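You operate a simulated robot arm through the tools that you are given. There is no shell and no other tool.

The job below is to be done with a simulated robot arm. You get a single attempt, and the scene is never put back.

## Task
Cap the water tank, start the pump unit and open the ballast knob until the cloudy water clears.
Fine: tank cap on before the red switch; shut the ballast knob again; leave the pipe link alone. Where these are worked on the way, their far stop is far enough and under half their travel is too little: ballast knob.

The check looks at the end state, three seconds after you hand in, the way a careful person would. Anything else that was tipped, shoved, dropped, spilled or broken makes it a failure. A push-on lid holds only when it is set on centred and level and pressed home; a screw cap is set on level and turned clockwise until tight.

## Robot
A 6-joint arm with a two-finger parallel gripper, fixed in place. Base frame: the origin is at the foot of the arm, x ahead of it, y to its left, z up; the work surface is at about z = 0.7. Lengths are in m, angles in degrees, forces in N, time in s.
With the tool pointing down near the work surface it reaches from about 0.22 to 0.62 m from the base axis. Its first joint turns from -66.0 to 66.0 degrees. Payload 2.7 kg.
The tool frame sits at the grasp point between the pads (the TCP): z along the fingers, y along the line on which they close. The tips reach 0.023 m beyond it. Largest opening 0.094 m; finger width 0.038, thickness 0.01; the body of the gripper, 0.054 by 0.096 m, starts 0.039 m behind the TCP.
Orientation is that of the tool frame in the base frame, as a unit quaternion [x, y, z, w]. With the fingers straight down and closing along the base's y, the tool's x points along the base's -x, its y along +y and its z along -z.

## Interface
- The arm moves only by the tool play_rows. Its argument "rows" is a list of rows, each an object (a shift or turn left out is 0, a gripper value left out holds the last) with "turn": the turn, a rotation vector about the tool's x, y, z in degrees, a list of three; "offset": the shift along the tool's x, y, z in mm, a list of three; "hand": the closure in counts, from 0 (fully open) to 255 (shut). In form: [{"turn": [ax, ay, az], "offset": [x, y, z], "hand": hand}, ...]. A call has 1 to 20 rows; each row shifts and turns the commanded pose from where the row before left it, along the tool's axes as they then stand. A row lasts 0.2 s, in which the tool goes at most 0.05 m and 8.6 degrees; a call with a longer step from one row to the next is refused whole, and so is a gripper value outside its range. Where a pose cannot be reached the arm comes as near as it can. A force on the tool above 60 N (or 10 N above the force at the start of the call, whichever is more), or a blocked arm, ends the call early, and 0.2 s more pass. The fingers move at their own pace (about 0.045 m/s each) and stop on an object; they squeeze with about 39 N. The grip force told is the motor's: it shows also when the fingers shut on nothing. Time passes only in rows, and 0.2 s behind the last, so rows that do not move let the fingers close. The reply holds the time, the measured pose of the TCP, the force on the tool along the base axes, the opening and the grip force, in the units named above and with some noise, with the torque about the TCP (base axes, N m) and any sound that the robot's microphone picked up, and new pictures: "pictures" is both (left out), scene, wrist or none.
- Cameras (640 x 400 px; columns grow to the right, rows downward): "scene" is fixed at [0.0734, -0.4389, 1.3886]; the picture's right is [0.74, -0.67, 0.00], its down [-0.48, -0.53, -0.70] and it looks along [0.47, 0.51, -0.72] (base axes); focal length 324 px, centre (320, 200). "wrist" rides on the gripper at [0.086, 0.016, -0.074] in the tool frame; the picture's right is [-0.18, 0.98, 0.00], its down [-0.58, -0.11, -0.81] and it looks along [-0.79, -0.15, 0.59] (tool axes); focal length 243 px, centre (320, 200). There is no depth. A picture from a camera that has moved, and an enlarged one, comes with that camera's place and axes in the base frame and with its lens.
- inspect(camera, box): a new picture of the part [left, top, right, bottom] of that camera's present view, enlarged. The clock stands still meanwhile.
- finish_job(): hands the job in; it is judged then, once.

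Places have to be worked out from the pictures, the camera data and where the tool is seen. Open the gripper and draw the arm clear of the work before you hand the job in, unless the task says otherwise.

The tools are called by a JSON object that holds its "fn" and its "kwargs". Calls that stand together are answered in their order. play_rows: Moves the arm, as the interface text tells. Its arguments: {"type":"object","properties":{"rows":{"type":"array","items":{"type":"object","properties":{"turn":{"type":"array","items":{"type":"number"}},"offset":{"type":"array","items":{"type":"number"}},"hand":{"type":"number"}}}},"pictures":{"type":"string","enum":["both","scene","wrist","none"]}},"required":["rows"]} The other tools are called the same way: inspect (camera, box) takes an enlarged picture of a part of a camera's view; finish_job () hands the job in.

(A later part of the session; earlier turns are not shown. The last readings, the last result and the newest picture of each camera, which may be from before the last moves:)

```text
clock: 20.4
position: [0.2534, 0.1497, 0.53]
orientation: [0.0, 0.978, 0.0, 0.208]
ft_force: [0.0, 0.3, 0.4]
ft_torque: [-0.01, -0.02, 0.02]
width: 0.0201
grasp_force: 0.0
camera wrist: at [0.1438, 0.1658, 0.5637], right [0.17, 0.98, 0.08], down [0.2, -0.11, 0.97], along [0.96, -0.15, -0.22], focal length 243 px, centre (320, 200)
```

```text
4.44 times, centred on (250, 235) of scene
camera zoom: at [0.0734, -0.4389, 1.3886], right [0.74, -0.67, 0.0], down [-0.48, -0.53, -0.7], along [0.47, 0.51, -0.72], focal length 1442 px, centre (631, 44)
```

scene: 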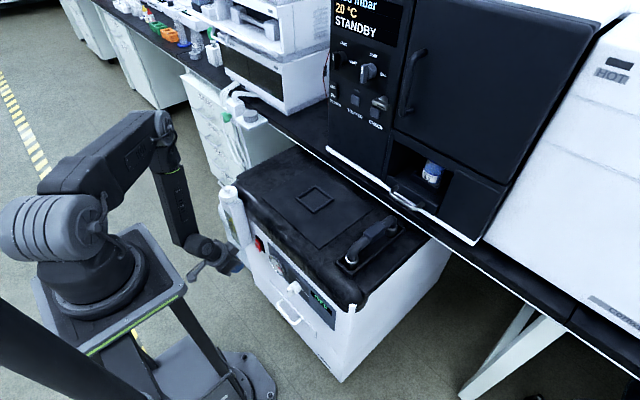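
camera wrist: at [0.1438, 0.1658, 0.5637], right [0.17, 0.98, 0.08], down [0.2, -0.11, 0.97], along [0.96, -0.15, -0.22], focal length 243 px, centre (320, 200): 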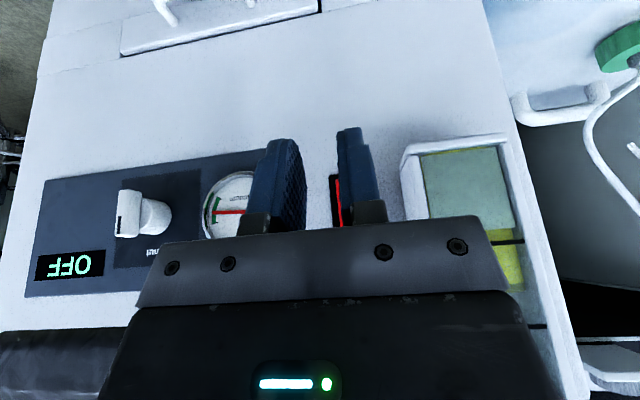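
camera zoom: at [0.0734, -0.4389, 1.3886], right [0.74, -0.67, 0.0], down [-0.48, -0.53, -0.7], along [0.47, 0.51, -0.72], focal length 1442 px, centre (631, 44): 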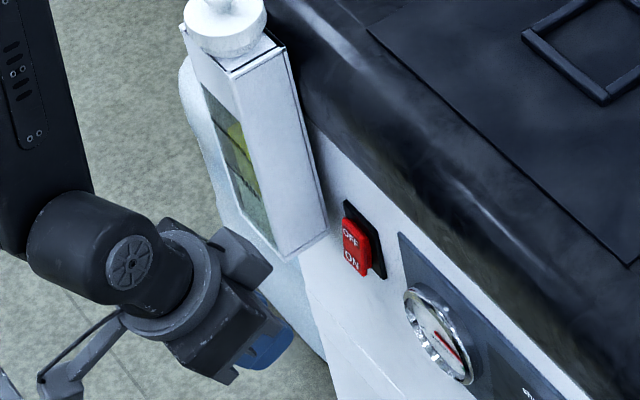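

The left finger is lined up with the rocker, with the tank clear to the left. I move straight forward to about 1 cm short of contact.

{"fn": "play_rows", "kwargs": {"rows": [{"offset": [-18.3, -1.5, 8.1]}, {"offset": [-18.3, -1, 8.1]}, {"offset": [-9.1, 0, 4.1]}, {}, {}]}}

{"fn": "inspect", "kwargs": {"camera": "wrist", "box": [260, 80, 420, 220]}}

{"fn": "inspect", "kwargs": {"camera": "scene", "box": [220, 210, 300, 270]}}

```text
clock: 21.6
position: [0.3036, 0.1475, 0.5312]
orientation: [0.0, 0.978, -0.001, 0.207]
ft_force: [0.7, -0.6, 0.2]
ft_torque: [-0.03, 0.01, -0.01]
width: 0.0201
grasp_force: 0.0
camera wrist: at [0.1939, 0.1637, 0.5646], right [0.17, 0.98, 0.08], down [0.2, -0.11, 0.97], along [0.96, -0.15, -0.22], focal length 243 px, centre (320, 200)
```

scene: 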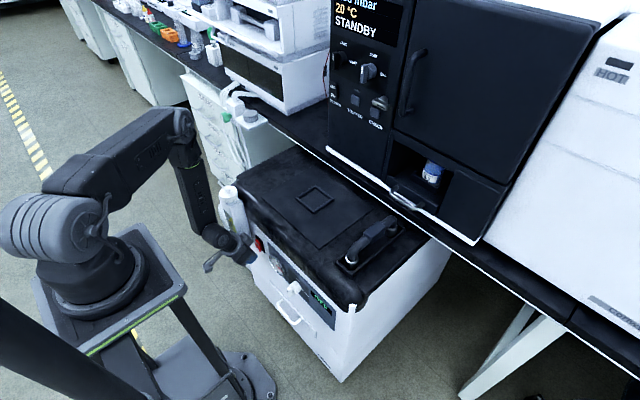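
wrist: 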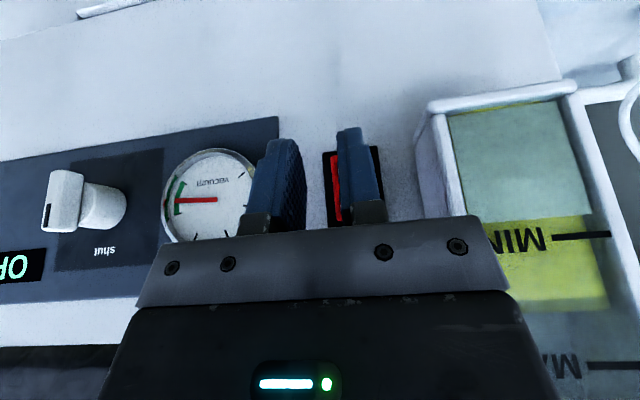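

```text
2.86 times, centred on (340, 150) of wrist
camera zoom: at [0.1939, 0.1637, 0.5646], right [0.17, 0.98, 0.08], down [0.2, -0.11, 0.97], along [0.96, -0.15, -0.22], focal length 693 px, centre (263, 343)
```

zoom: 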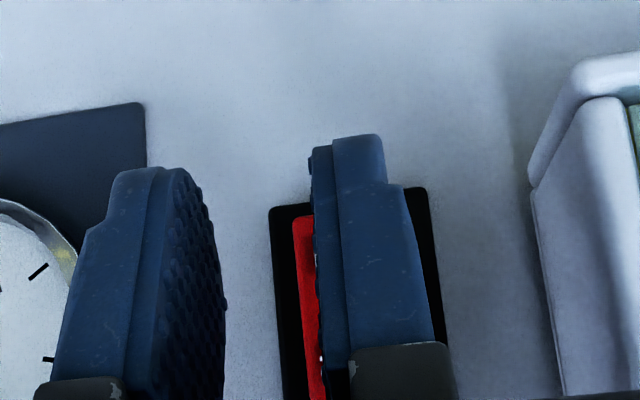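

```text
6.67 times, centred on (260, 240) of scene
camera zoom: at [0.0734, -0.4389, 1.3886], right [0.74, -0.67, 0.0], down [-0.48, -0.53, -0.7], along [0.47, 0.51, -0.72], focal length 2163 px, centre (720, -67)
```

zoom: 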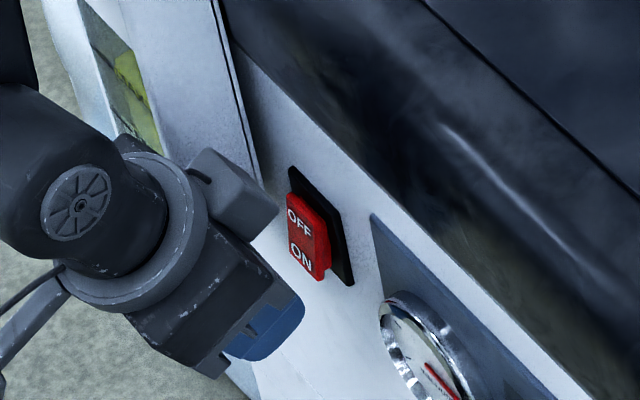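

Everything is consistent: the tip will meet the ON half at z≈0.515. I advance in 3 mm steps.

{"fn": "play_rows", "kwargs": {"rows": [{"offset": [-2.1, 0, 2.6]}, {"offset": [-2.74, 0, 1.22]}, {"offset": [-2.74, 0, 1.22]}, {"offset": [-2.74, 0, 1.22]}, {}], "pictures": "none"}}

{"fn": "play_rows", "kwargs": {"rows": [{"offset": [-2.74, 0, 1.22]}, {}], "pictures": "none"}}

```text
clock: 22.8
position: [0.3159, 0.1478, 0.5281]
orientation: [0.001, 0.978, 0.0, 0.208]
ft_force: [0.4, -1.2, 0.7]
ft_torque: [0.0, 0.02, 0.01]
width: 0.0202
grasp_force: 0.0
```

```text
clock: 23.4
position: [0.3183, 0.1465, 0.5295]
orientation: [0.0, 0.978, 0.0, 0.207]
ft_force: [-3.3, 1.9, -0.5]
ft_torque: [0.01, 0.08, 0.07]
width: 0.0207
grasp_force: 0.5
```

Contact begins at TCP x≈0.318 (−3 N). I keep pressing forward in 2 mm steps and listen for a click.

{"fn": "play_rows", "kwargs": {"rows": [{"offset": [-1.83, 0, 0.81]}, {"offset": [-1.83, 0, 0.81]}, {}], "pictures": "none"}}

{"fn": "play_rows", "kwargs": {"rows": [{"offset": [-1.83, 0, 0.81]}, {}]}}

```text
clock: 24.2
position: [0.3207, 0.1451, 0.528]
orientation: [-0.001, 0.979, -0.001, 0.205]
ft_force: [-24.6, 3.0, 6.6]
ft_torque: [0.07, 0.13, 0.38]
width: 0.0217
grasp_force: 1.9
```

```text
clock: 24.8
position: [0.321, 0.1458, 0.5287]
orientation: [-0.002, 0.98, -0.002, 0.201]
ft_force: [-33.0, 4.9, -0.7]
ft_torque: [0.22, 0.44, 0.61]
width: 0.023
grasp_force: 3.3
camera wrist: at [0.2123, 0.1624, 0.563], right [0.17, 0.98, 0.07], down [0.21, -0.1, 0.97], along [0.96, -0.15, -0.23], focal length 243 px, centre (320, 200)
```

scene: 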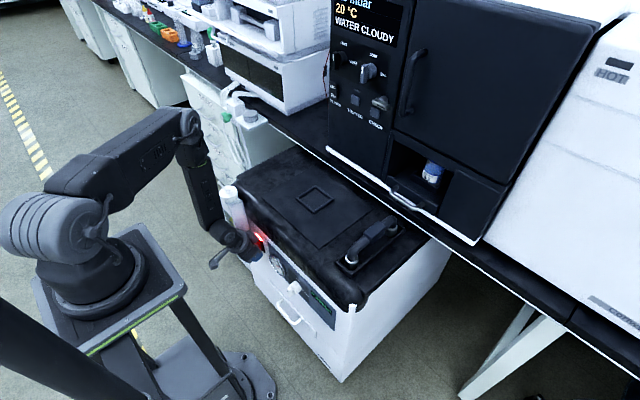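
wrist: 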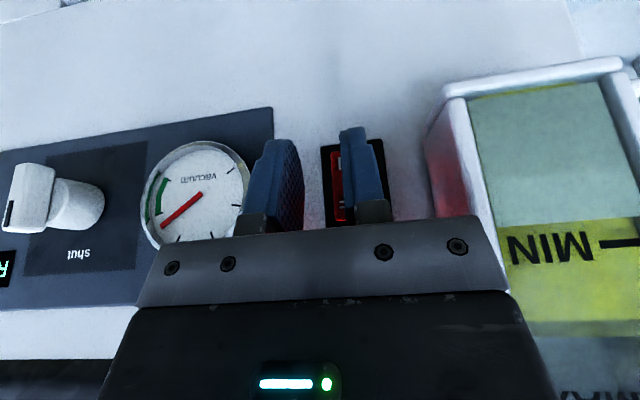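

The switch lit red, the gauge moved and the display now reads "WATER CLOUDY", so the pump is on. I back straight off and look.

{"fn": "play_rows", "kwargs": {"rows": [{"offset": [9.1, 0, -4.1]}, {"offset": [27.4, 0, -12.2]}, {"offset": [27.4, 0, -12.2]}, {}, {}]}}

{"fn": "inspect", "kwargs": {"camera": "scene", "box": [220, 210, 340, 320]}}

{"fn": "inspect", "kwargs": {"camera": "scene", "box": [320, 0, 420, 60]}}

{"fn": "inspect", "kwargs": {"camera": "wrist", "box": [20, 120, 340, 300]}}

```text
clock: 26.0
position: [0.2547, 0.1494, 0.5274]
orientation: [0.0, 0.978, -0.001, 0.208]
ft_force: [0.0, 0.3, 1.1]
ft_torque: [0.0, -0.01, -0.01]
width: 0.0204
grasp_force: 0.1
camera wrist: at [0.1462, 0.1654, 0.5621], right [0.17, 0.98, 0.08], down [0.2, -0.11, 0.97], along [0.96, -0.15, -0.22], focal length 243 px, centre (320, 200)
```

scene: 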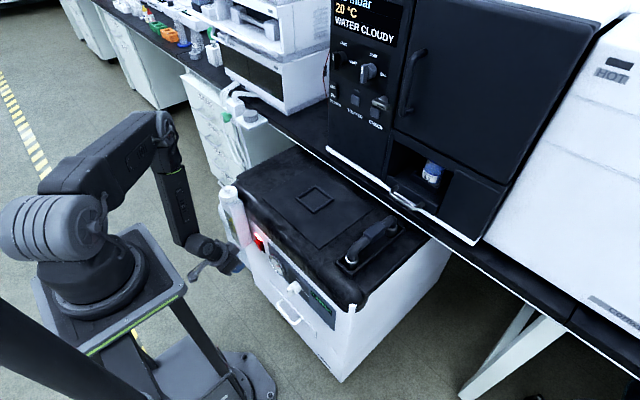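
wrist: 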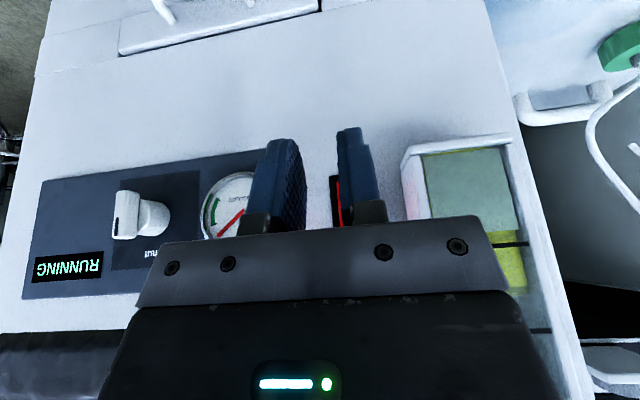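

```text
3.64 times, centred on (280, 265) of scene
camera zoom: at [0.0734, -0.4389, 1.3886], right [0.74, -0.67, 0.0], down [-0.48, -0.53, -0.7], along [0.47, 0.51, -0.72], focal length 1180 px, centre (466, -36)
```

zoom: 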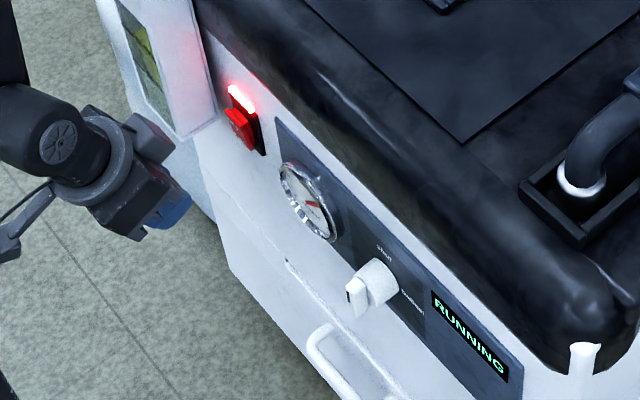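

```text
6.40 times, centred on (370, 30) of scene
camera zoom: at [0.0734, -0.4389, 1.3886], right [0.74, -0.67, 0.0], down [-0.48, -0.53, -0.7], along [0.47, 0.51, -0.72], focal length 2076 px, centre (0, 1288)
```

zoom: 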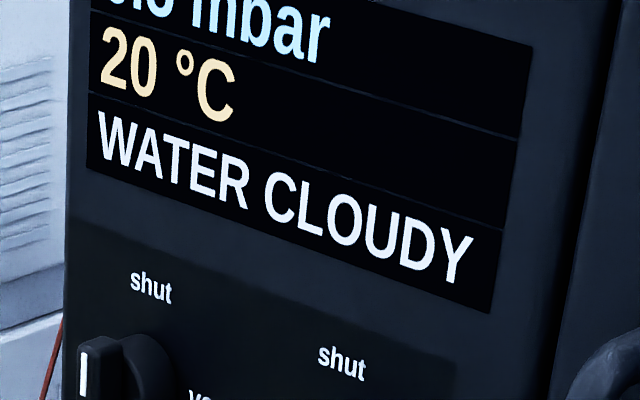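

```text
2.00 times, centred on (180, 210) of wrist
camera zoom: at [0.1462, 0.1654, 0.5621], right [0.17, 0.98, 0.08], down [0.2, -0.11, 0.97], along [0.96, -0.15, -0.22], focal length 485 px, centre (600, 180)
```

zoom: 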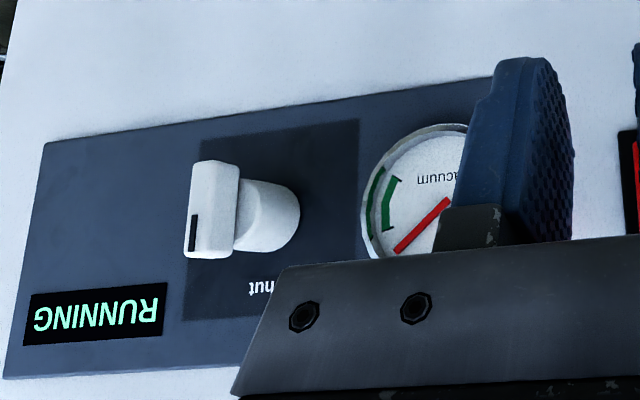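

The pump shows RUNNING with the switch lit. Now I move up and sideways in front of the ballast knob, opening the fingers, to measure it closely.

{"fn": "play_rows", "kwargs": {"rows": [{"offset": [-7.4, -10, -35]}, {"offset": [-7.4, -10, -35]}, {"offset": [0, -40, 0], "hand": 0}, {"offset": [0, -40, 0]}, {"offset": [0, -40, 0]}, {"offset": [0, -40, 0]}, {}, {}]}}

{"fn": "inspect", "kwargs": {"camera": "wrist", "box": [250, 70, 410, 170]}}

{"fn": "inspect", "kwargs": {"camera": "scene", "box": [250, 240, 350, 330]}}

```text
clock: 27.8
position: [0.2407, -0.0337, 0.5982]
orientation: [0.0, 0.978, 0.0, 0.208]
ft_force: [-1.0, 0.2, -0.4]
ft_torque: [0.02, -0.02, 0.01]
width: 0.0937
grasp_force: 0.1
camera wrist: at [0.1316, -0.0166, 0.6315], right [0.17, 0.98, 0.08], down [0.2, -0.11, 0.97], along [0.96, -0.15, -0.22], focal length 243 px, centre (320, 200)
```

scene: 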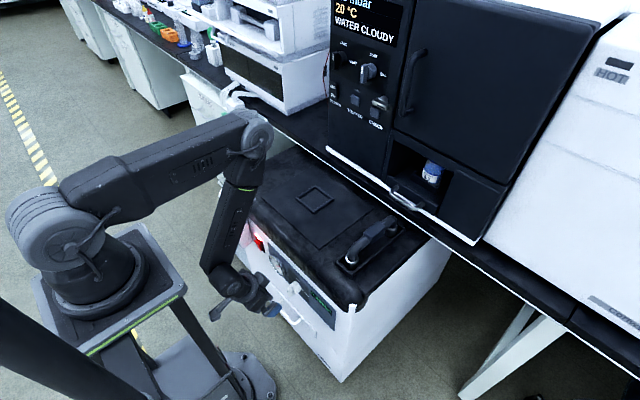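
wrist: 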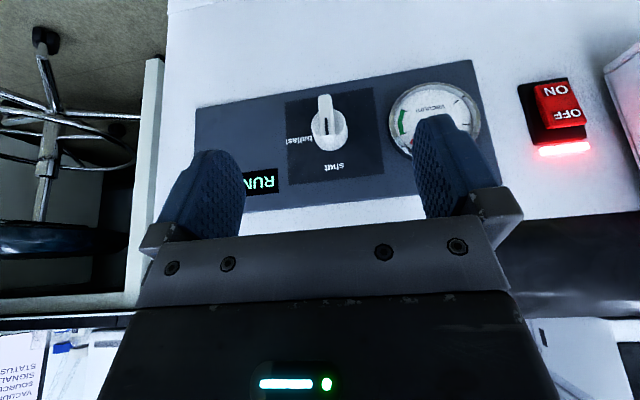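

```text
4.00 times, centred on (330, 120) of wrist
camera zoom: at [0.1316, -0.0166, 0.6315], right [0.17, 0.98, 0.08], down [0.2, -0.11, 0.97], along [0.96, -0.15, -0.22], focal length 970 px, centre (280, 520)
```

zoom: 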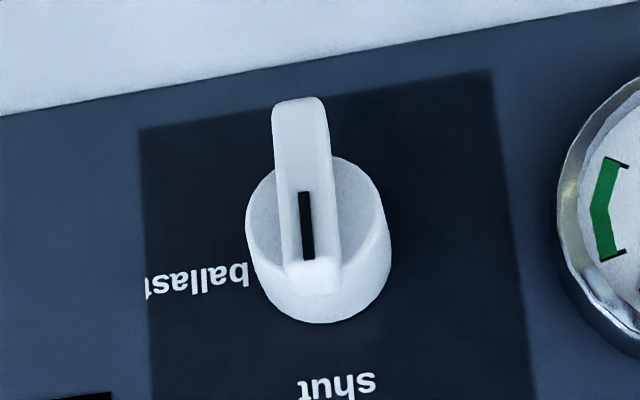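

```text
4.44 times, centred on (300, 285) of scene
camera zoom: at [0.0734, -0.4389, 1.3886], right [0.74, -0.67, 0.0], down [-0.48, -0.53, -0.7], along [0.47, 0.51, -0.72], focal length 1442 px, centre (409, -178)
```

zoom: 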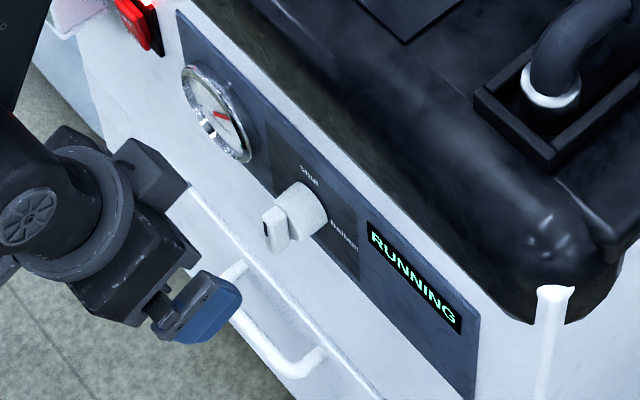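

From two views the knob's fin front face is at x≈0.318, y≈−0.0345, z from 0.4985 to 0.536 (centre 0.517), about 11 mm thick and 15 mm proud. I'll close the fingers and place them just on the +y side of the fin's upper end, first staying back at x=0.24.

{"fn": "play_rows", "kwargs": {"rows": [{"offset": [10.35, 12, 23.3], "hand": 255}, {"offset": [10.35, 12, 23.3]}, {}, {}, {}]}}

{"fn": "inspect", "kwargs": {"camera": "wrist", "box": [220, 80, 420, 220]}}

```text
clock: 29.0
position: [0.2387, -0.0103, 0.5486]
orientation: [0.0, 0.978, 0.0, 0.208]
ft_force: [-0.3, 0.0, -0.3]
ft_torque: [0.0, -0.04, 0.02]
width: 0.0003
grasp_force: 13.3
camera wrist: at [0.1305, 0.007, 0.5814], right [0.17, 0.98, 0.08], down [0.2, -0.11, 0.97], along [0.96, -0.15, -0.22], focal length 243 px, centre (320, 200)
```

scene: 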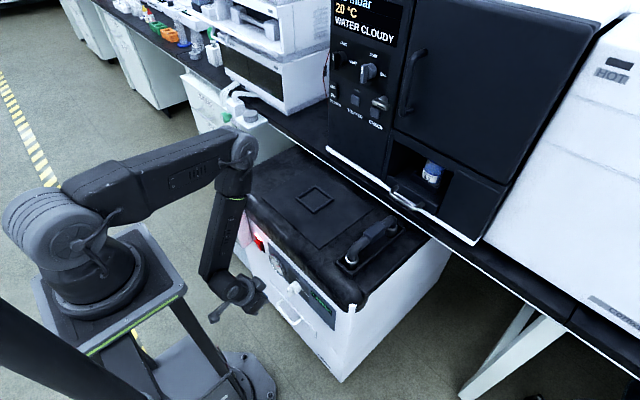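
wrist: 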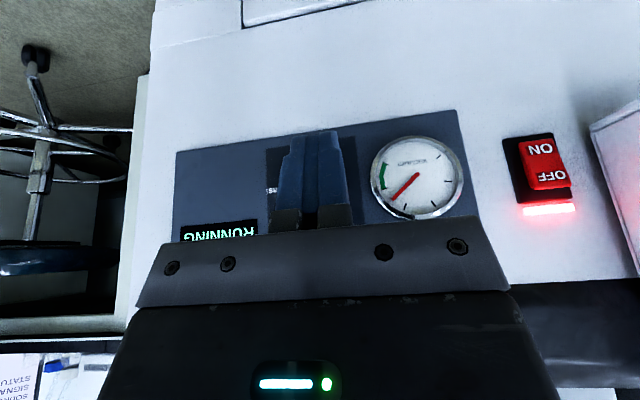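

```text
2.86 times, centred on (320, 150) of wrist
camera zoom: at [0.1305, 0.007, 0.5814], right [0.17, 0.98, 0.08], down [0.2, -0.11, 0.97], along [0.96, -0.15, -0.22], focal length 693 px, centre (320, 343)
```

zoom: 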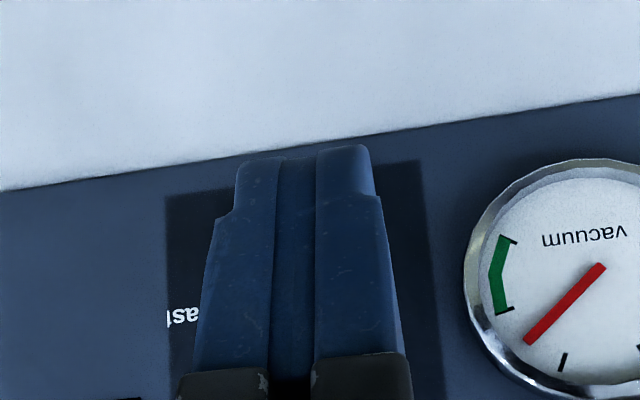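

The fingers hide the knob from this angle, as expected from the camera offset. I advance to x≈0.303 beside the fin, at 7 mm side clearance, and look.

{"fn": "play_rows", "kwargs": {"rows": [{"offset": [-22.8, 0, 10.2]}, {"offset": [-18.3, 0, 8.1]}, {"offset": [-9.1, 0, 4.1]}, {"offset": [-4.6, 0, 2.0]}, {}, {}]}}

{"fn": "inspect", "kwargs": {"camera": "wrist", "box": [200, 80, 400, 220]}}

{"fn": "inspect", "kwargs": {"camera": "scene", "box": [250, 240, 350, 330]}}

```text
clock: 30.4
position: [0.3002, -0.0068, 0.5489]
orientation: [-0.001, 0.978, 0.0, 0.207]
ft_force: [-0.4, 1.0, 0.4]
ft_torque: [-0.02, 0.0, -0.06]
width: 0.0
grasp_force: 38.6
camera wrist: at [0.1915, 0.0087, 0.5822], right [0.17, 0.98, 0.08], down [0.2, -0.11, 0.97], along [0.96, -0.15, -0.22], focal length 243 px, centre (320, 200)
```

scene: 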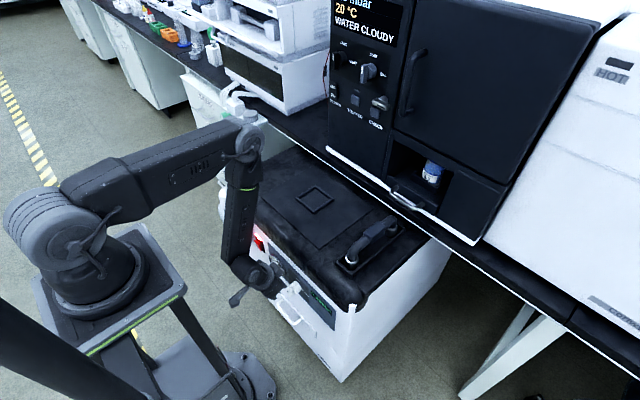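
wrist: 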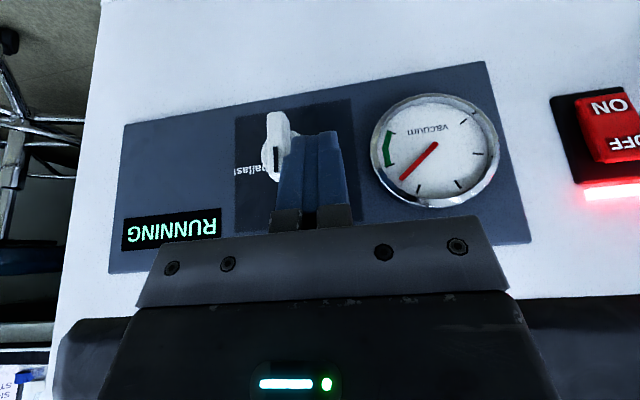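

```text
2.86 times, centred on (300, 150) of wrist
camera zoom: at [0.1915, 0.0087, 0.5822], right [0.17, 0.98, 0.08], down [0.2, -0.11, 0.97], along [0.96, -0.15, -0.22], focal length 693 px, centre (377, 343)
```

zoom: 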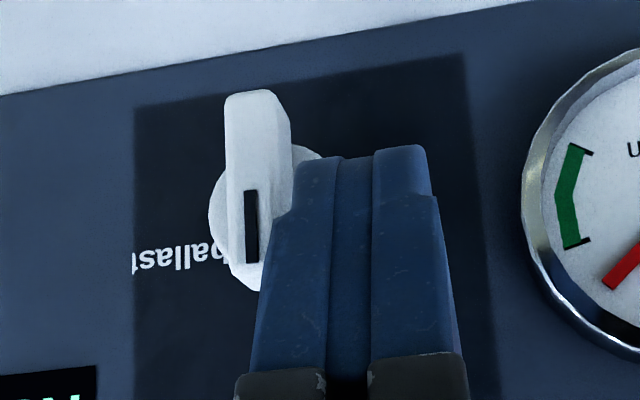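

```text
4.44 times, centred on (300, 285) of scene
camera zoom: at [0.0734, -0.4389, 1.3886], right [0.74, -0.67, 0.0], down [-0.48, -0.53, -0.7], along [0.47, 0.51, -0.72], focal length 1442 px, centre (409, -178)
```

zoom: 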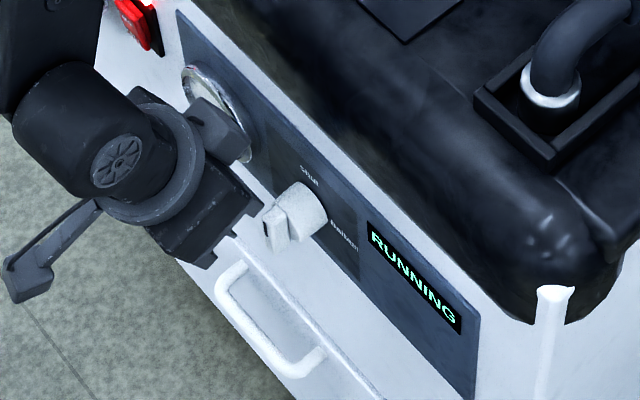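

The finger is beside the fin but overlaps only its top few mm. I lower about 7 mm and slide toward −y to make contact.

{"fn": "play_rows", "kwargs": {"rows": [{"offset": [3.0, 0, 6.6]}, {"offset": [0, -4, 0]}, {"offset": [0, -3, 0]}, {}], "pictures": "none"}}

{"fn": "play_rows", "kwargs": {"rows": [{"offset": [0, -3, 0]}, {}]}}

{"fn": "inspect", "kwargs": {"camera": "wrist", "box": [200, 80, 400, 220]}}

{"fn": "inspect", "kwargs": {"camera": "scene", "box": [250, 240, 350, 330]}}

```text
clock: 31.4
position: [0.3002, -0.0143, 0.5404]
orientation: [-0.001, 0.978, 0.001, 0.208]
ft_force: [0.6, -0.4, 0.1]
ft_torque: [0.01, 0.01, 0.03]
width: 0.0
grasp_force: 38.7
```

```text
clock: 32.0
position: [0.2993, -0.0181, 0.5403]
orientation: [0.0, 0.978, -0.001, 0.208]
ft_force: [0.5, -0.5, 1.2]
ft_torque: [-0.02, 0.02, -0.01]
width: 0.0
grasp_force: 39.4
camera wrist: at [0.1903, -0.0019, 0.5736], right [0.17, 0.98, 0.08], down [0.2, -0.11, 0.97], along [0.96, -0.15, -0.22], focal length 243 px, centre (320, 200)
```

scene: 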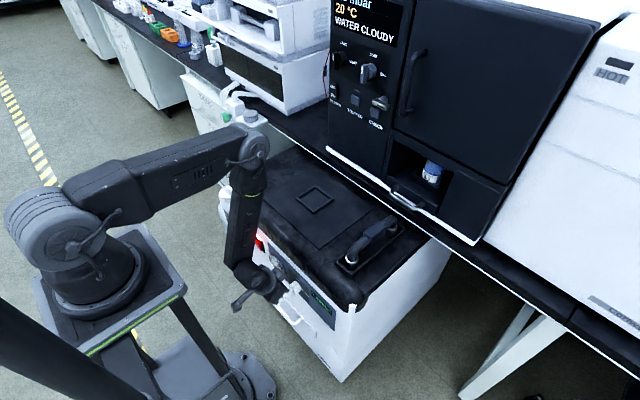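
wrist: 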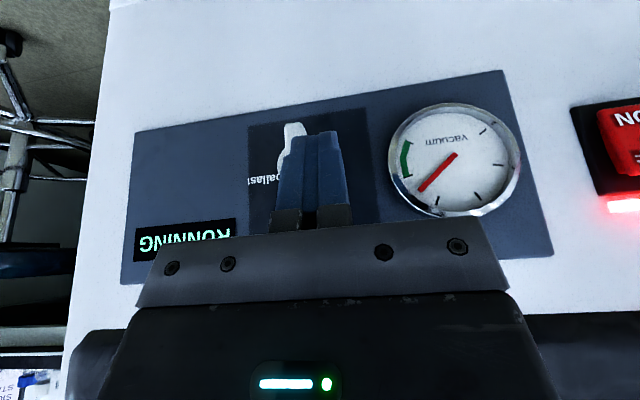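

```text
2.86 times, centred on (300, 150) of wrist
camera zoom: at [0.1903, -0.0019, 0.5736], right [0.17, 0.98, 0.08], down [0.2, -0.11, 0.97], along [0.96, -0.15, -0.22], focal length 693 px, centre (377, 343)
```

zoom: 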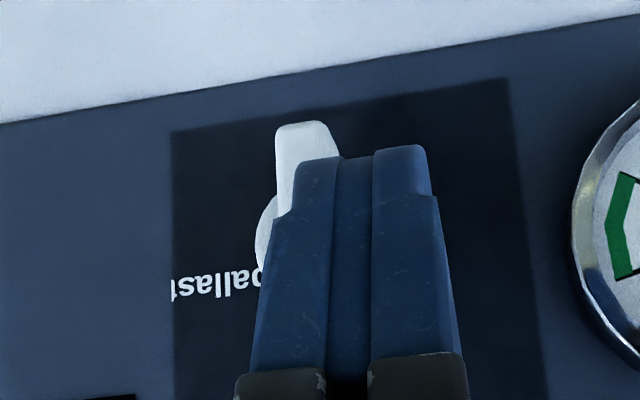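

```text
4.44 times, centred on (300, 285) of scene
camera zoom: at [0.0734, -0.4389, 1.3886], right [0.74, -0.67, 0.0], down [-0.48, -0.53, -0.7], along [0.47, 0.51, -0.72], focal length 1442 px, centre (409, -178)
```

zoom: 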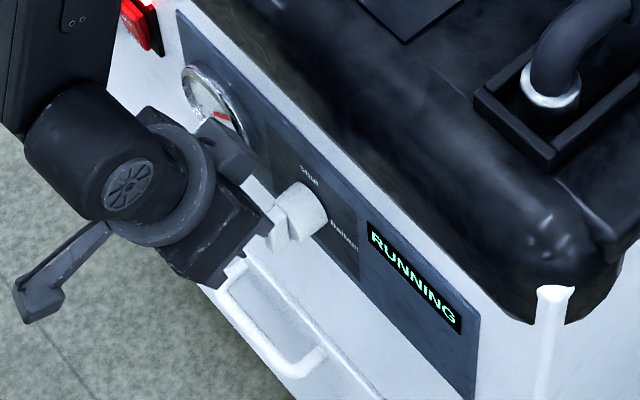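

No contact force yet; the occlusion is just from the finger's near edge. I push on toward −y in small steps following the arc upward slightly.

{"fn": "play_rows", "kwargs": {"rows": [{"offset": [0, -2, 0]}, {"offset": [-0.4, -2, -0.9]}, {}], "pictures": "none"}}

{"fn": "play_rows", "kwargs": {"rows": [{"offset": [-0.4, -2, -0.9]}, {}]}}

{"fn": "inspect", "kwargs": {"camera": "wrist", "box": [200, 80, 400, 220]}}

{"fn": "inspect", "kwargs": {"camera": "scene", "box": [250, 240, 350, 330]}}

```text
clock: 32.8
position: [0.2996, -0.0225, 0.541]
orientation: [0.0, 0.978, 0.001, 0.209]
ft_force: [-2.9, 4.8, 8.0]
ft_torque: [0.02, -0.08, 0.04]
width: 0.0
grasp_force: 38.8
```

```text
clock: 33.4
position: [0.301, -0.0236, 0.5416]
orientation: [0.0, 0.978, 0.0, 0.209]
ft_force: [-0.4, -0.4, -0.3]
ft_torque: [0.03, 0.0, 0.01]
width: 0.0
grasp_force: 38.9
camera wrist: at [0.1911, -0.0076, 0.5758], right [0.17, 0.98, 0.08], down [0.2, -0.11, 0.97], along [0.96, -0.15, -0.22], focal length 243 px, centre (320, 200)
```

scene: 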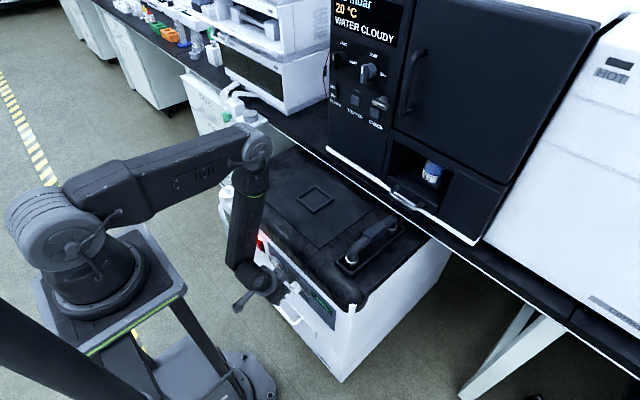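
wrist: 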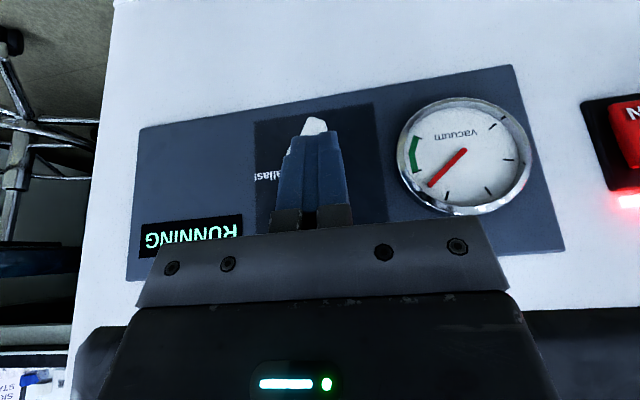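

```text
2.86 times, centred on (300, 150) of wrist
camera zoom: at [0.1911, -0.0076, 0.5758], right [0.17, 0.98, 0.08], down [0.2, -0.11, 0.97], along [0.96, -0.15, -0.22], focal length 693 px, centre (377, 343)
```

zoom: 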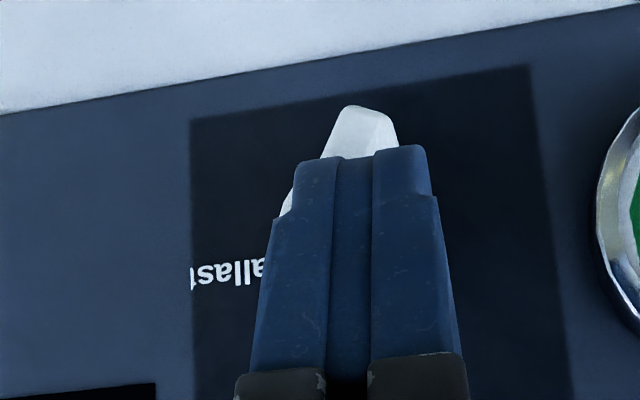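

```text
4.44 times, centred on (300, 285) of scene
camera zoom: at [0.0734, -0.4389, 1.3886], right [0.74, -0.67, 0.0], down [-0.48, -0.53, -0.7], along [0.47, 0.51, -0.72], focal length 1442 px, centre (409, -178)
```

zoom: 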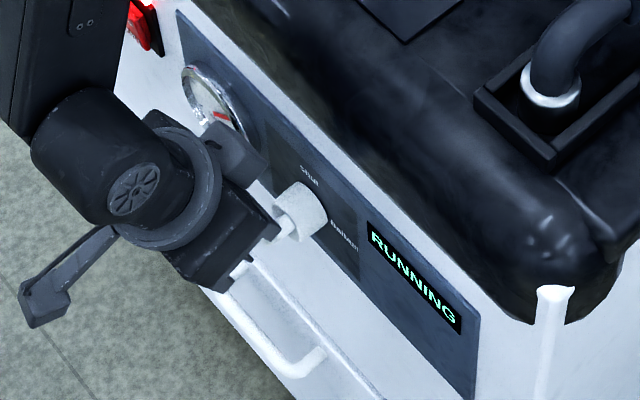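

The fin is turning the right way (lower end swung to +y) with little force. I continue along the arc toward horizontal.

{"fn": "play_rows", "kwargs": {"rows": [{"offset": [-0.4, -2.5, -0.9]}, {"offset": [0, -2.5, 0]}, {"offset": [0.4, -2.5, 0.9]}, {}]}}

{"fn": "inspect", "kwargs": {"camera": "wrist", "box": [200, 80, 400, 220]}}

{"fn": "inspect", "kwargs": {"camera": "scene", "box": [250, 240, 350, 330]}}

```text
clock: 34.4
position: [0.3017, -0.0306, 0.5435]
orientation: [0.0, 0.978, 0.0, 0.209]
ft_force: [1.4, 1.4, 0.7]
ft_torque: [0.04, -0.01, 0.01]
width: 0.0
grasp_force: 39.4
camera wrist: at [0.1916, -0.0144, 0.5764], right [0.17, 0.98, 0.08], down [0.2, -0.11, 0.97], along [0.96, -0.15, -0.22], focal length 243 px, centre (320, 200)
```

scene: 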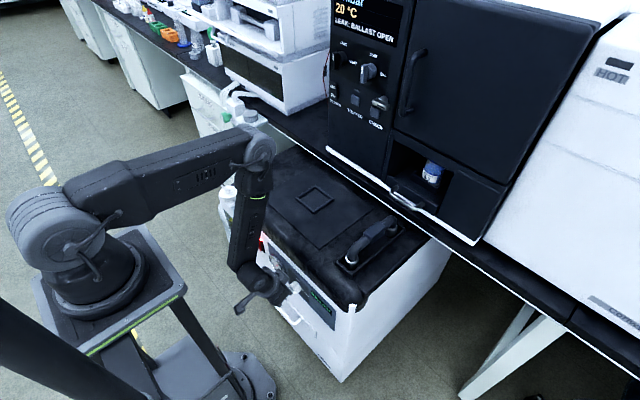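
wrist: 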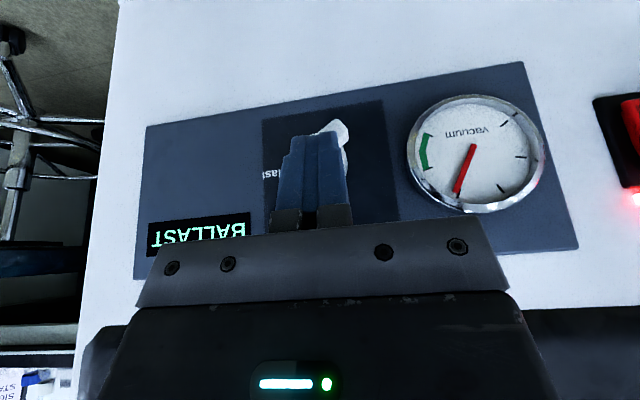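

```text
2.86 times, centred on (300, 150) of wrist
camera zoom: at [0.1916, -0.0144, 0.5764], right [0.17, 0.98, 0.08], down [0.2, -0.11, 0.97], along [0.96, -0.15, -0.22], focal length 693 px, centre (377, 343)
```

zoom: 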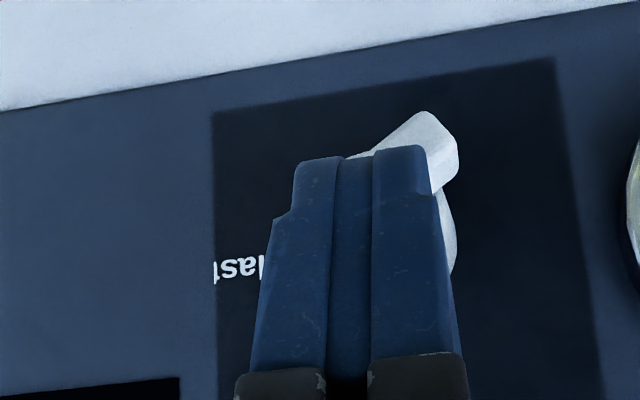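

```text
4.44 times, centred on (300, 285) of scene
camera zoom: at [0.0734, -0.4389, 1.3886], right [0.74, -0.67, 0.0], down [-0.48, -0.53, -0.7], along [0.47, 0.51, -0.72], focal length 1442 px, centre (409, -178)
```

zoom: 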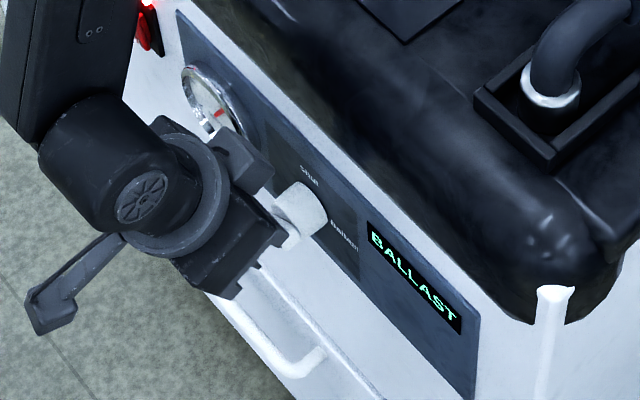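

The display now shows BALLAST and the fin is past 50°. I continue to the horizontal far stop, moving −y and pressing down.

{"fn": "play_rows", "kwargs": {"rows": [{"offset": [0.4, -2.5, 0.9]}, {"offset": [0.8, -2.5, 1.8]}, {"offset": [0.8, -2, 1.8]}, {}], "pictures": "none"}}

{"fn": "play_rows", "kwargs": {"rows": [{"offset": [0.8, -1, 1.8]}, {"offset": [0.8, 0, 1.8]}, {}]}}

{"fn": "inspect", "kwargs": {"camera": "wrist", "box": [200, 80, 400, 220]}}

{"fn": "inspect", "kwargs": {"camera": "scene", "box": [320, 0, 420, 60]}}

```text
clock: 35.4
position: [0.3, -0.0386, 0.5383]
orientation: [0.0, 0.978, 0.001, 0.208]
ft_force: [-0.6, 0.1, 1.9]
ft_torque: [0.01, -0.01, 0.01]
width: 0.0
grasp_force: 38.5
```

```text
clock: 35.9
position: [0.3011, -0.0382, 0.5386]
orientation: [-0.002, 0.978, 0.001, 0.209]
ft_force: [-4.8, 2.9, 10.5]
ft_torque: [-0.01, -0.12, 0.03]
width: 0.0002
grasp_force: 38.9
stopped in row 2: the force on the tool passed its limit at 69 N (the readings are from after the stop); the commanded pose is now the measured one
camera wrist: at [0.1909, -0.023, 0.5714], right [0.17, 0.98, 0.08], down [0.2, -0.11, 0.97], along [0.97, -0.15, -0.22], focal length 243 px, centre (320, 200)
```

scene: 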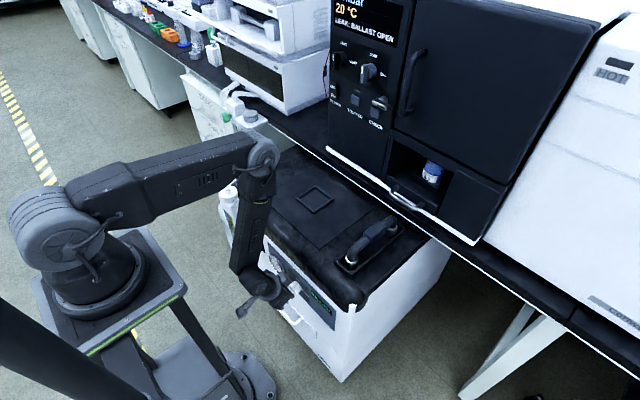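
wrist: 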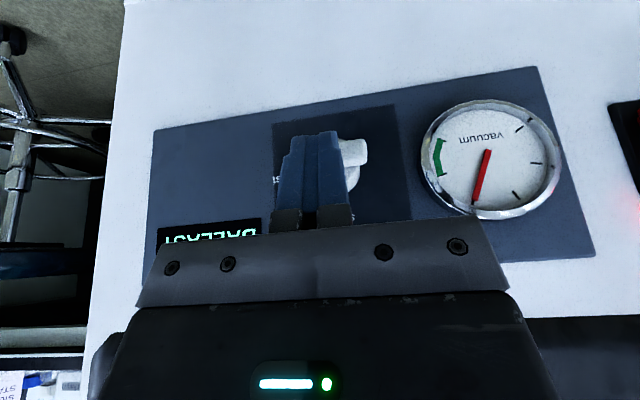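

```text
2.86 times, centred on (300, 150) of wrist
camera zoom: at [0.1909, -0.023, 0.5714], right [0.17, 0.98, 0.08], down [0.2, -0.11, 0.97], along [0.97, -0.15, -0.22], focal length 693 px, centre (377, 343)
```

zoom: 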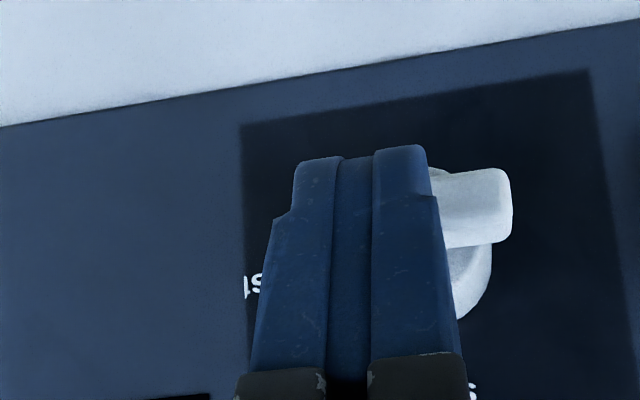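

```text
6.40 times, centred on (370, 30) of scene
camera zoom: at [0.0732, -0.4389, 1.3886], right [0.74, -0.67, 0.0], down [-0.48, -0.53, -0.7], along [0.47, 0.51, -0.72], focal length 2076 px, centre (0, 1288)
```

zoom: 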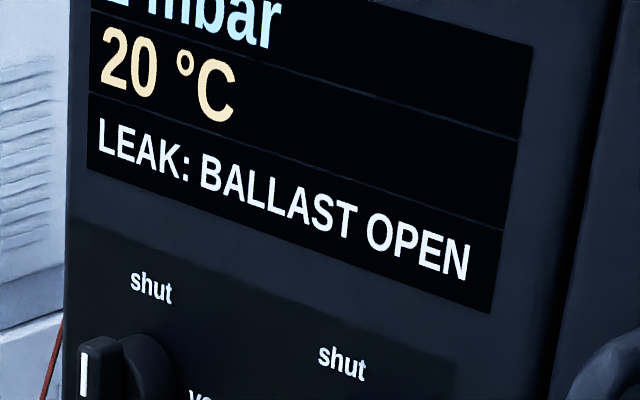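

The knob is at its horizontal far stop (69 N peak when it hit the stop). I lift off it, back away and look at the tank water to see if it has cleared.

{"fn": "play_rows", "kwargs": {"rows": [{"offset": [-12.2, 0, -27.4]}, {"offset": [22.8, 0, -10.2]}, {"offset": [22.8, 10, -10.2]}, {"offset": [0, 40, 0]}, {"offset": [0, 40, 0]}, {"offset": [0, 40, 0]}, {}, {}]}}

{"fn": "inspect", "kwargs": {"camera": "wrist", "box": [370, 0, 570, 180]}}

{"fn": "inspect", "kwargs": {"camera": "scene", "box": [210, 180, 340, 330]}}

{"fn": "inspect", "kwargs": {"camera": "wrist", "box": [40, 30, 340, 210]}}

```text
clock: 37.7
position: [0.2473, 0.0927, 0.5667]
orientation: [-0.001, 0.978, 0.001, 0.21]
ft_force: [-0.1, -0.1, 0.4]
ft_torque: [0.03, 0.03, -0.03]
width: 0.0003
grasp_force: 38.8
camera wrist: at [0.1379, 0.1089, 0.6005], right [0.17, 0.98, 0.08], down [0.2, -0.11, 0.97], along [0.97, -0.15, -0.22], focal length 243 px, centre (320, 200)
```

scene: 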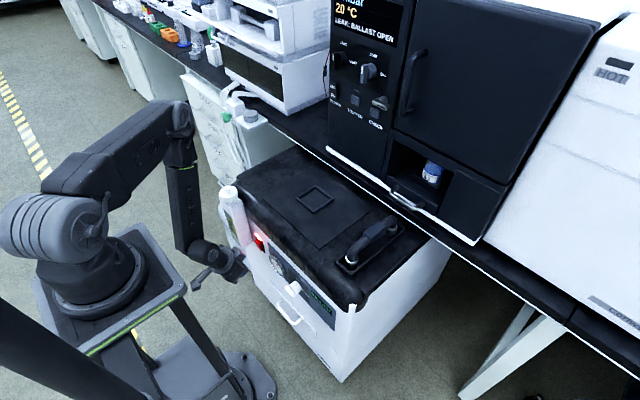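
wrist: 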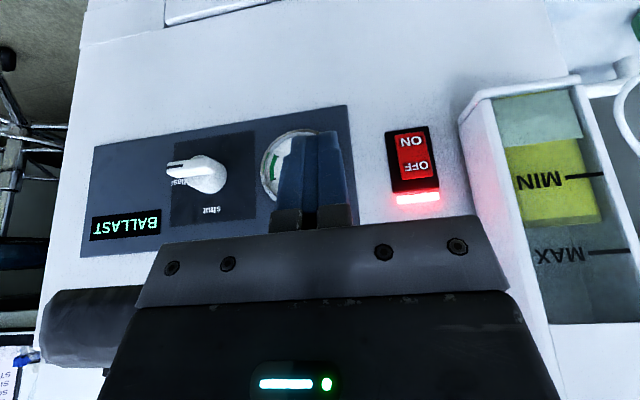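

```text
2.22 times, centred on (470, 90) of wrist
camera zoom: at [0.1379, 0.1089, 0.6005], right [0.17, 0.98, 0.08], down [0.2, -0.11, 0.97], along [0.97, -0.15, -0.22], focal length 539 px, centre (-13, 444)
```

zoom: 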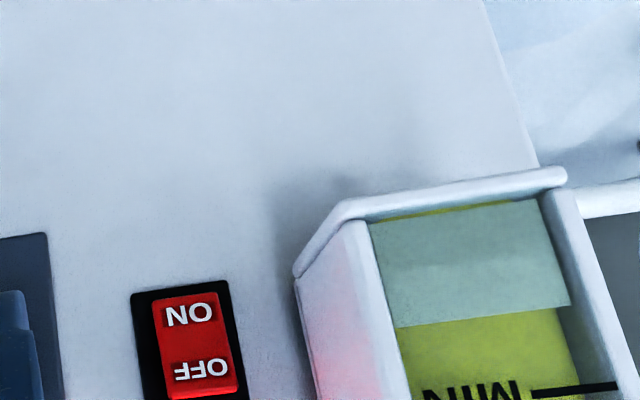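

```text
2.67 times, centred on (275, 255) of scene
camera zoom: at [0.0734, -0.4389, 1.3886], right [0.74, -0.67, 0.0], down [-0.48, -0.53, -0.7], along [0.47, 0.51, -0.72], focal length 865 px, centre (440, 53)
```

zoom: 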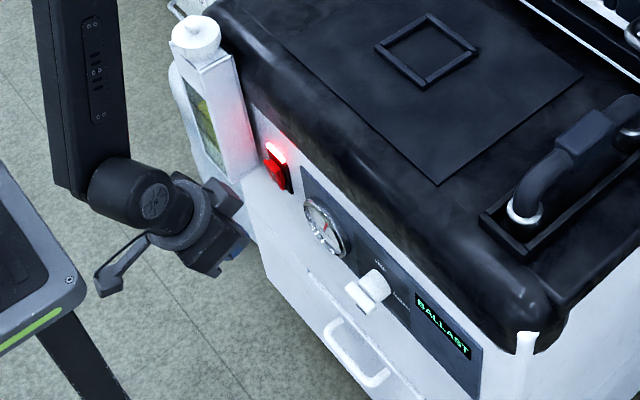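

```text
2.13 times, centred on (190, 120) of wrist
camera zoom: at [0.1379, 0.1089, 0.6005], right [0.17, 0.98, 0.08], down [0.2, -0.11, 0.97], along [0.97, -0.15, -0.22], focal length 518 px, centre (597, 371)
```

zoom: 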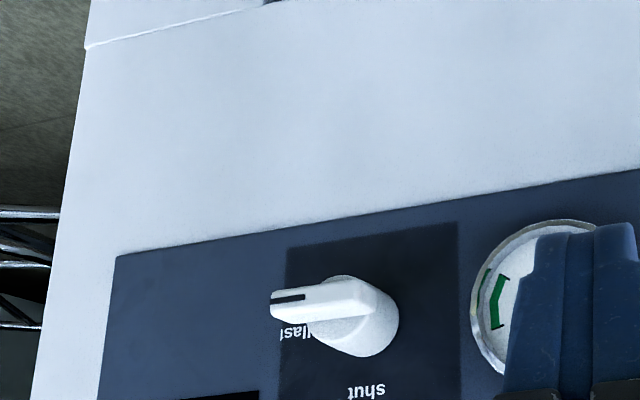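

The knob's pointer is at "ballast" and the tank shows a grey-green layer under the yellow. I wait here to see how the water changes.

{"fn": "play_rows", "kwargs": {"rows": [{}, {}, {}, {}, {}, {}, {}, {}, {}, {}, {}, {}, {}, {}, {}, {}, {}, {}, {}, {}]}}

{"fn": "inspect", "kwargs": {"camera": "wrist", "box": [440, 60, 640, 340]}}

{"fn": "inspect", "kwargs": {"camera": "scene", "box": [320, 0, 420, 60]}}

```text
clock: 41.9
position: [0.2476, 0.0924, 0.5675]
orientation: [-0.001, 0.978, 0.001, 0.209]
ft_force: [0.7, -0.1, 0.1]
ft_torque: [0.01, 0.01, 0.03]
width: 0.0
grasp_force: 39.1
camera wrist: at [0.1379, 0.1086, 0.6005], right [0.17, 0.98, 0.08], down [0.2, -0.11, 0.97], along [0.97, -0.15, -0.22], focal length 243 px, centre (320, 200)
```

scene: 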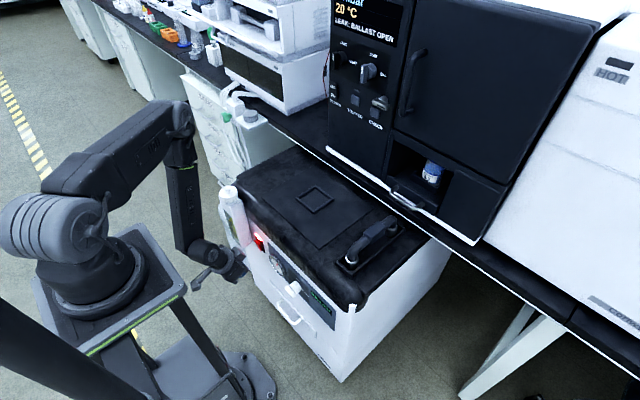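
wrist: 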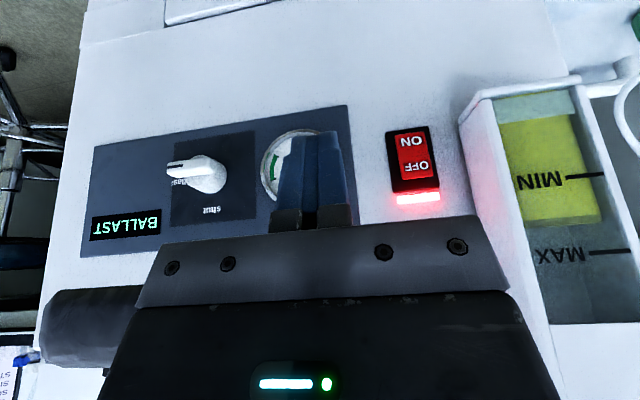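

```text
1.43 times, centred on (540, 200) of wrist
camera zoom: at [0.1379, 0.1086, 0.6005], right [0.17, 0.98, 0.08], down [0.2, -0.11, 0.97], along [0.97, -0.15, -0.22], focal length 347 px, centre (6, 200)
```

zoom: 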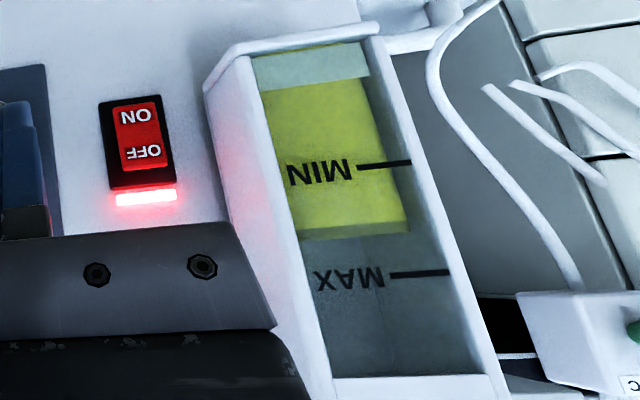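

```text
6.40 times, centred on (370, 30) of scene
camera zoom: at [0.0734, -0.4389, 1.3886], right [0.74, -0.67, 0.0], down [-0.48, -0.53, -0.7], along [0.47, 0.51, -0.72], focal length 2076 px, centre (0, 1288)
```

zoom: 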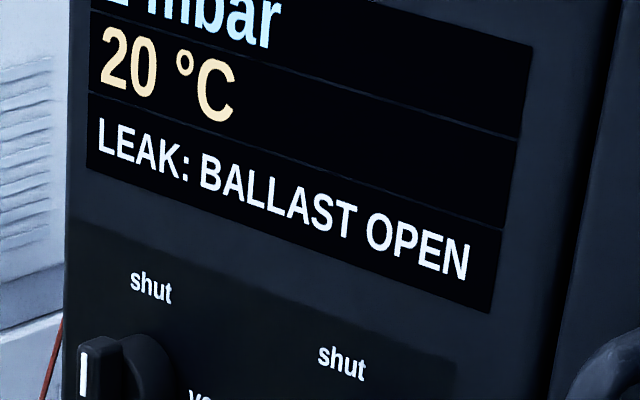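

The grey cloudy layer at the bottom is shrinking (about halved in 4 s), so it's clearing with the ballast open. I keep waiting.

{"fn": "play_rows", "kwargs": {"rows": [{}, {}, {}, {}, {}, {}, {}, {}, {}, {}, {}, {}, {}, {}, {}, {}, {}, {}, {}, {}], "pictures": "none"}}

{"fn": "play_rows", "kwargs": {"rows": [{}, {}, {}, {}, {}, {}, {}, {}, {}, {}, {}, {}, {}, {}, {}, {}, {}, {}, {}, {}]}}

{"fn": "inspect", "kwargs": {"camera": "wrist", "box": [440, 60, 640, 340]}}

```text
clock: 46.1
position: [0.2465, 0.0929, 0.5668]
orientation: [-0.001, 0.978, 0.001, 0.209]
ft_force: [-0.2, 0.1, 0.6]
ft_torque: [-0.02, 0.01, 0.0]
width: 0.0
grasp_force: 38.9
```

```text
clock: 50.3
position: [0.2475, 0.0926, 0.5667]
orientation: [-0.001, 0.978, 0.002, 0.21]
ft_force: [0.5, -0.4, -0.3]
ft_torque: [0.02, 0.02, 0.03]
width: 0.0
grasp_force: 39.4
camera wrist: at [0.1379, 0.1086, 0.6005], right [0.17, 0.98, 0.08], down [0.2, -0.11, 0.97], along [0.97, -0.15, -0.22], focal length 243 px, centre (320, 200)
```

scene: 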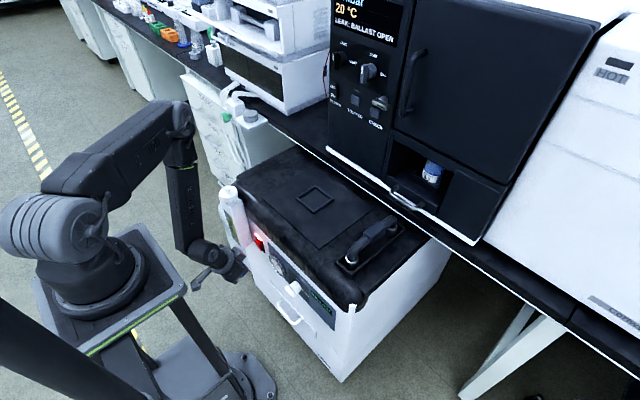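
wrist: 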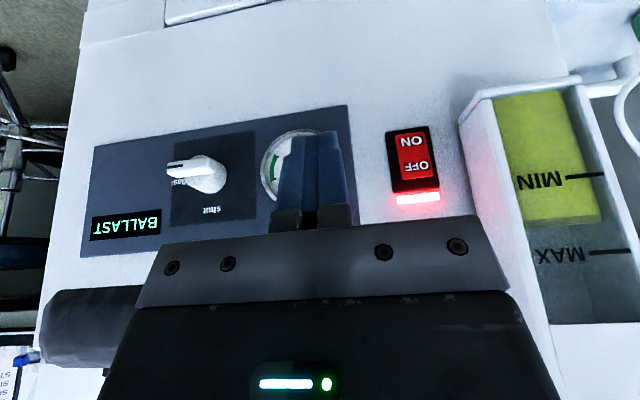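

```text
1.43 times, centred on (540, 200) of wrist
camera zoom: at [0.1379, 0.1086, 0.6005], right [0.17, 0.98, 0.08], down [0.2, -0.11, 0.97], along [0.97, -0.15, -0.22], focal length 347 px, centre (6, 200)
```

zoom: 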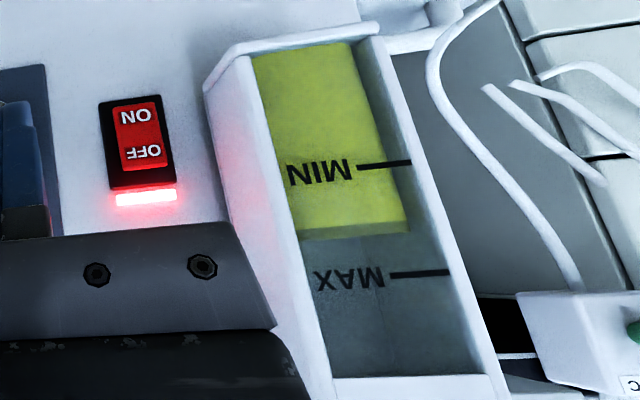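

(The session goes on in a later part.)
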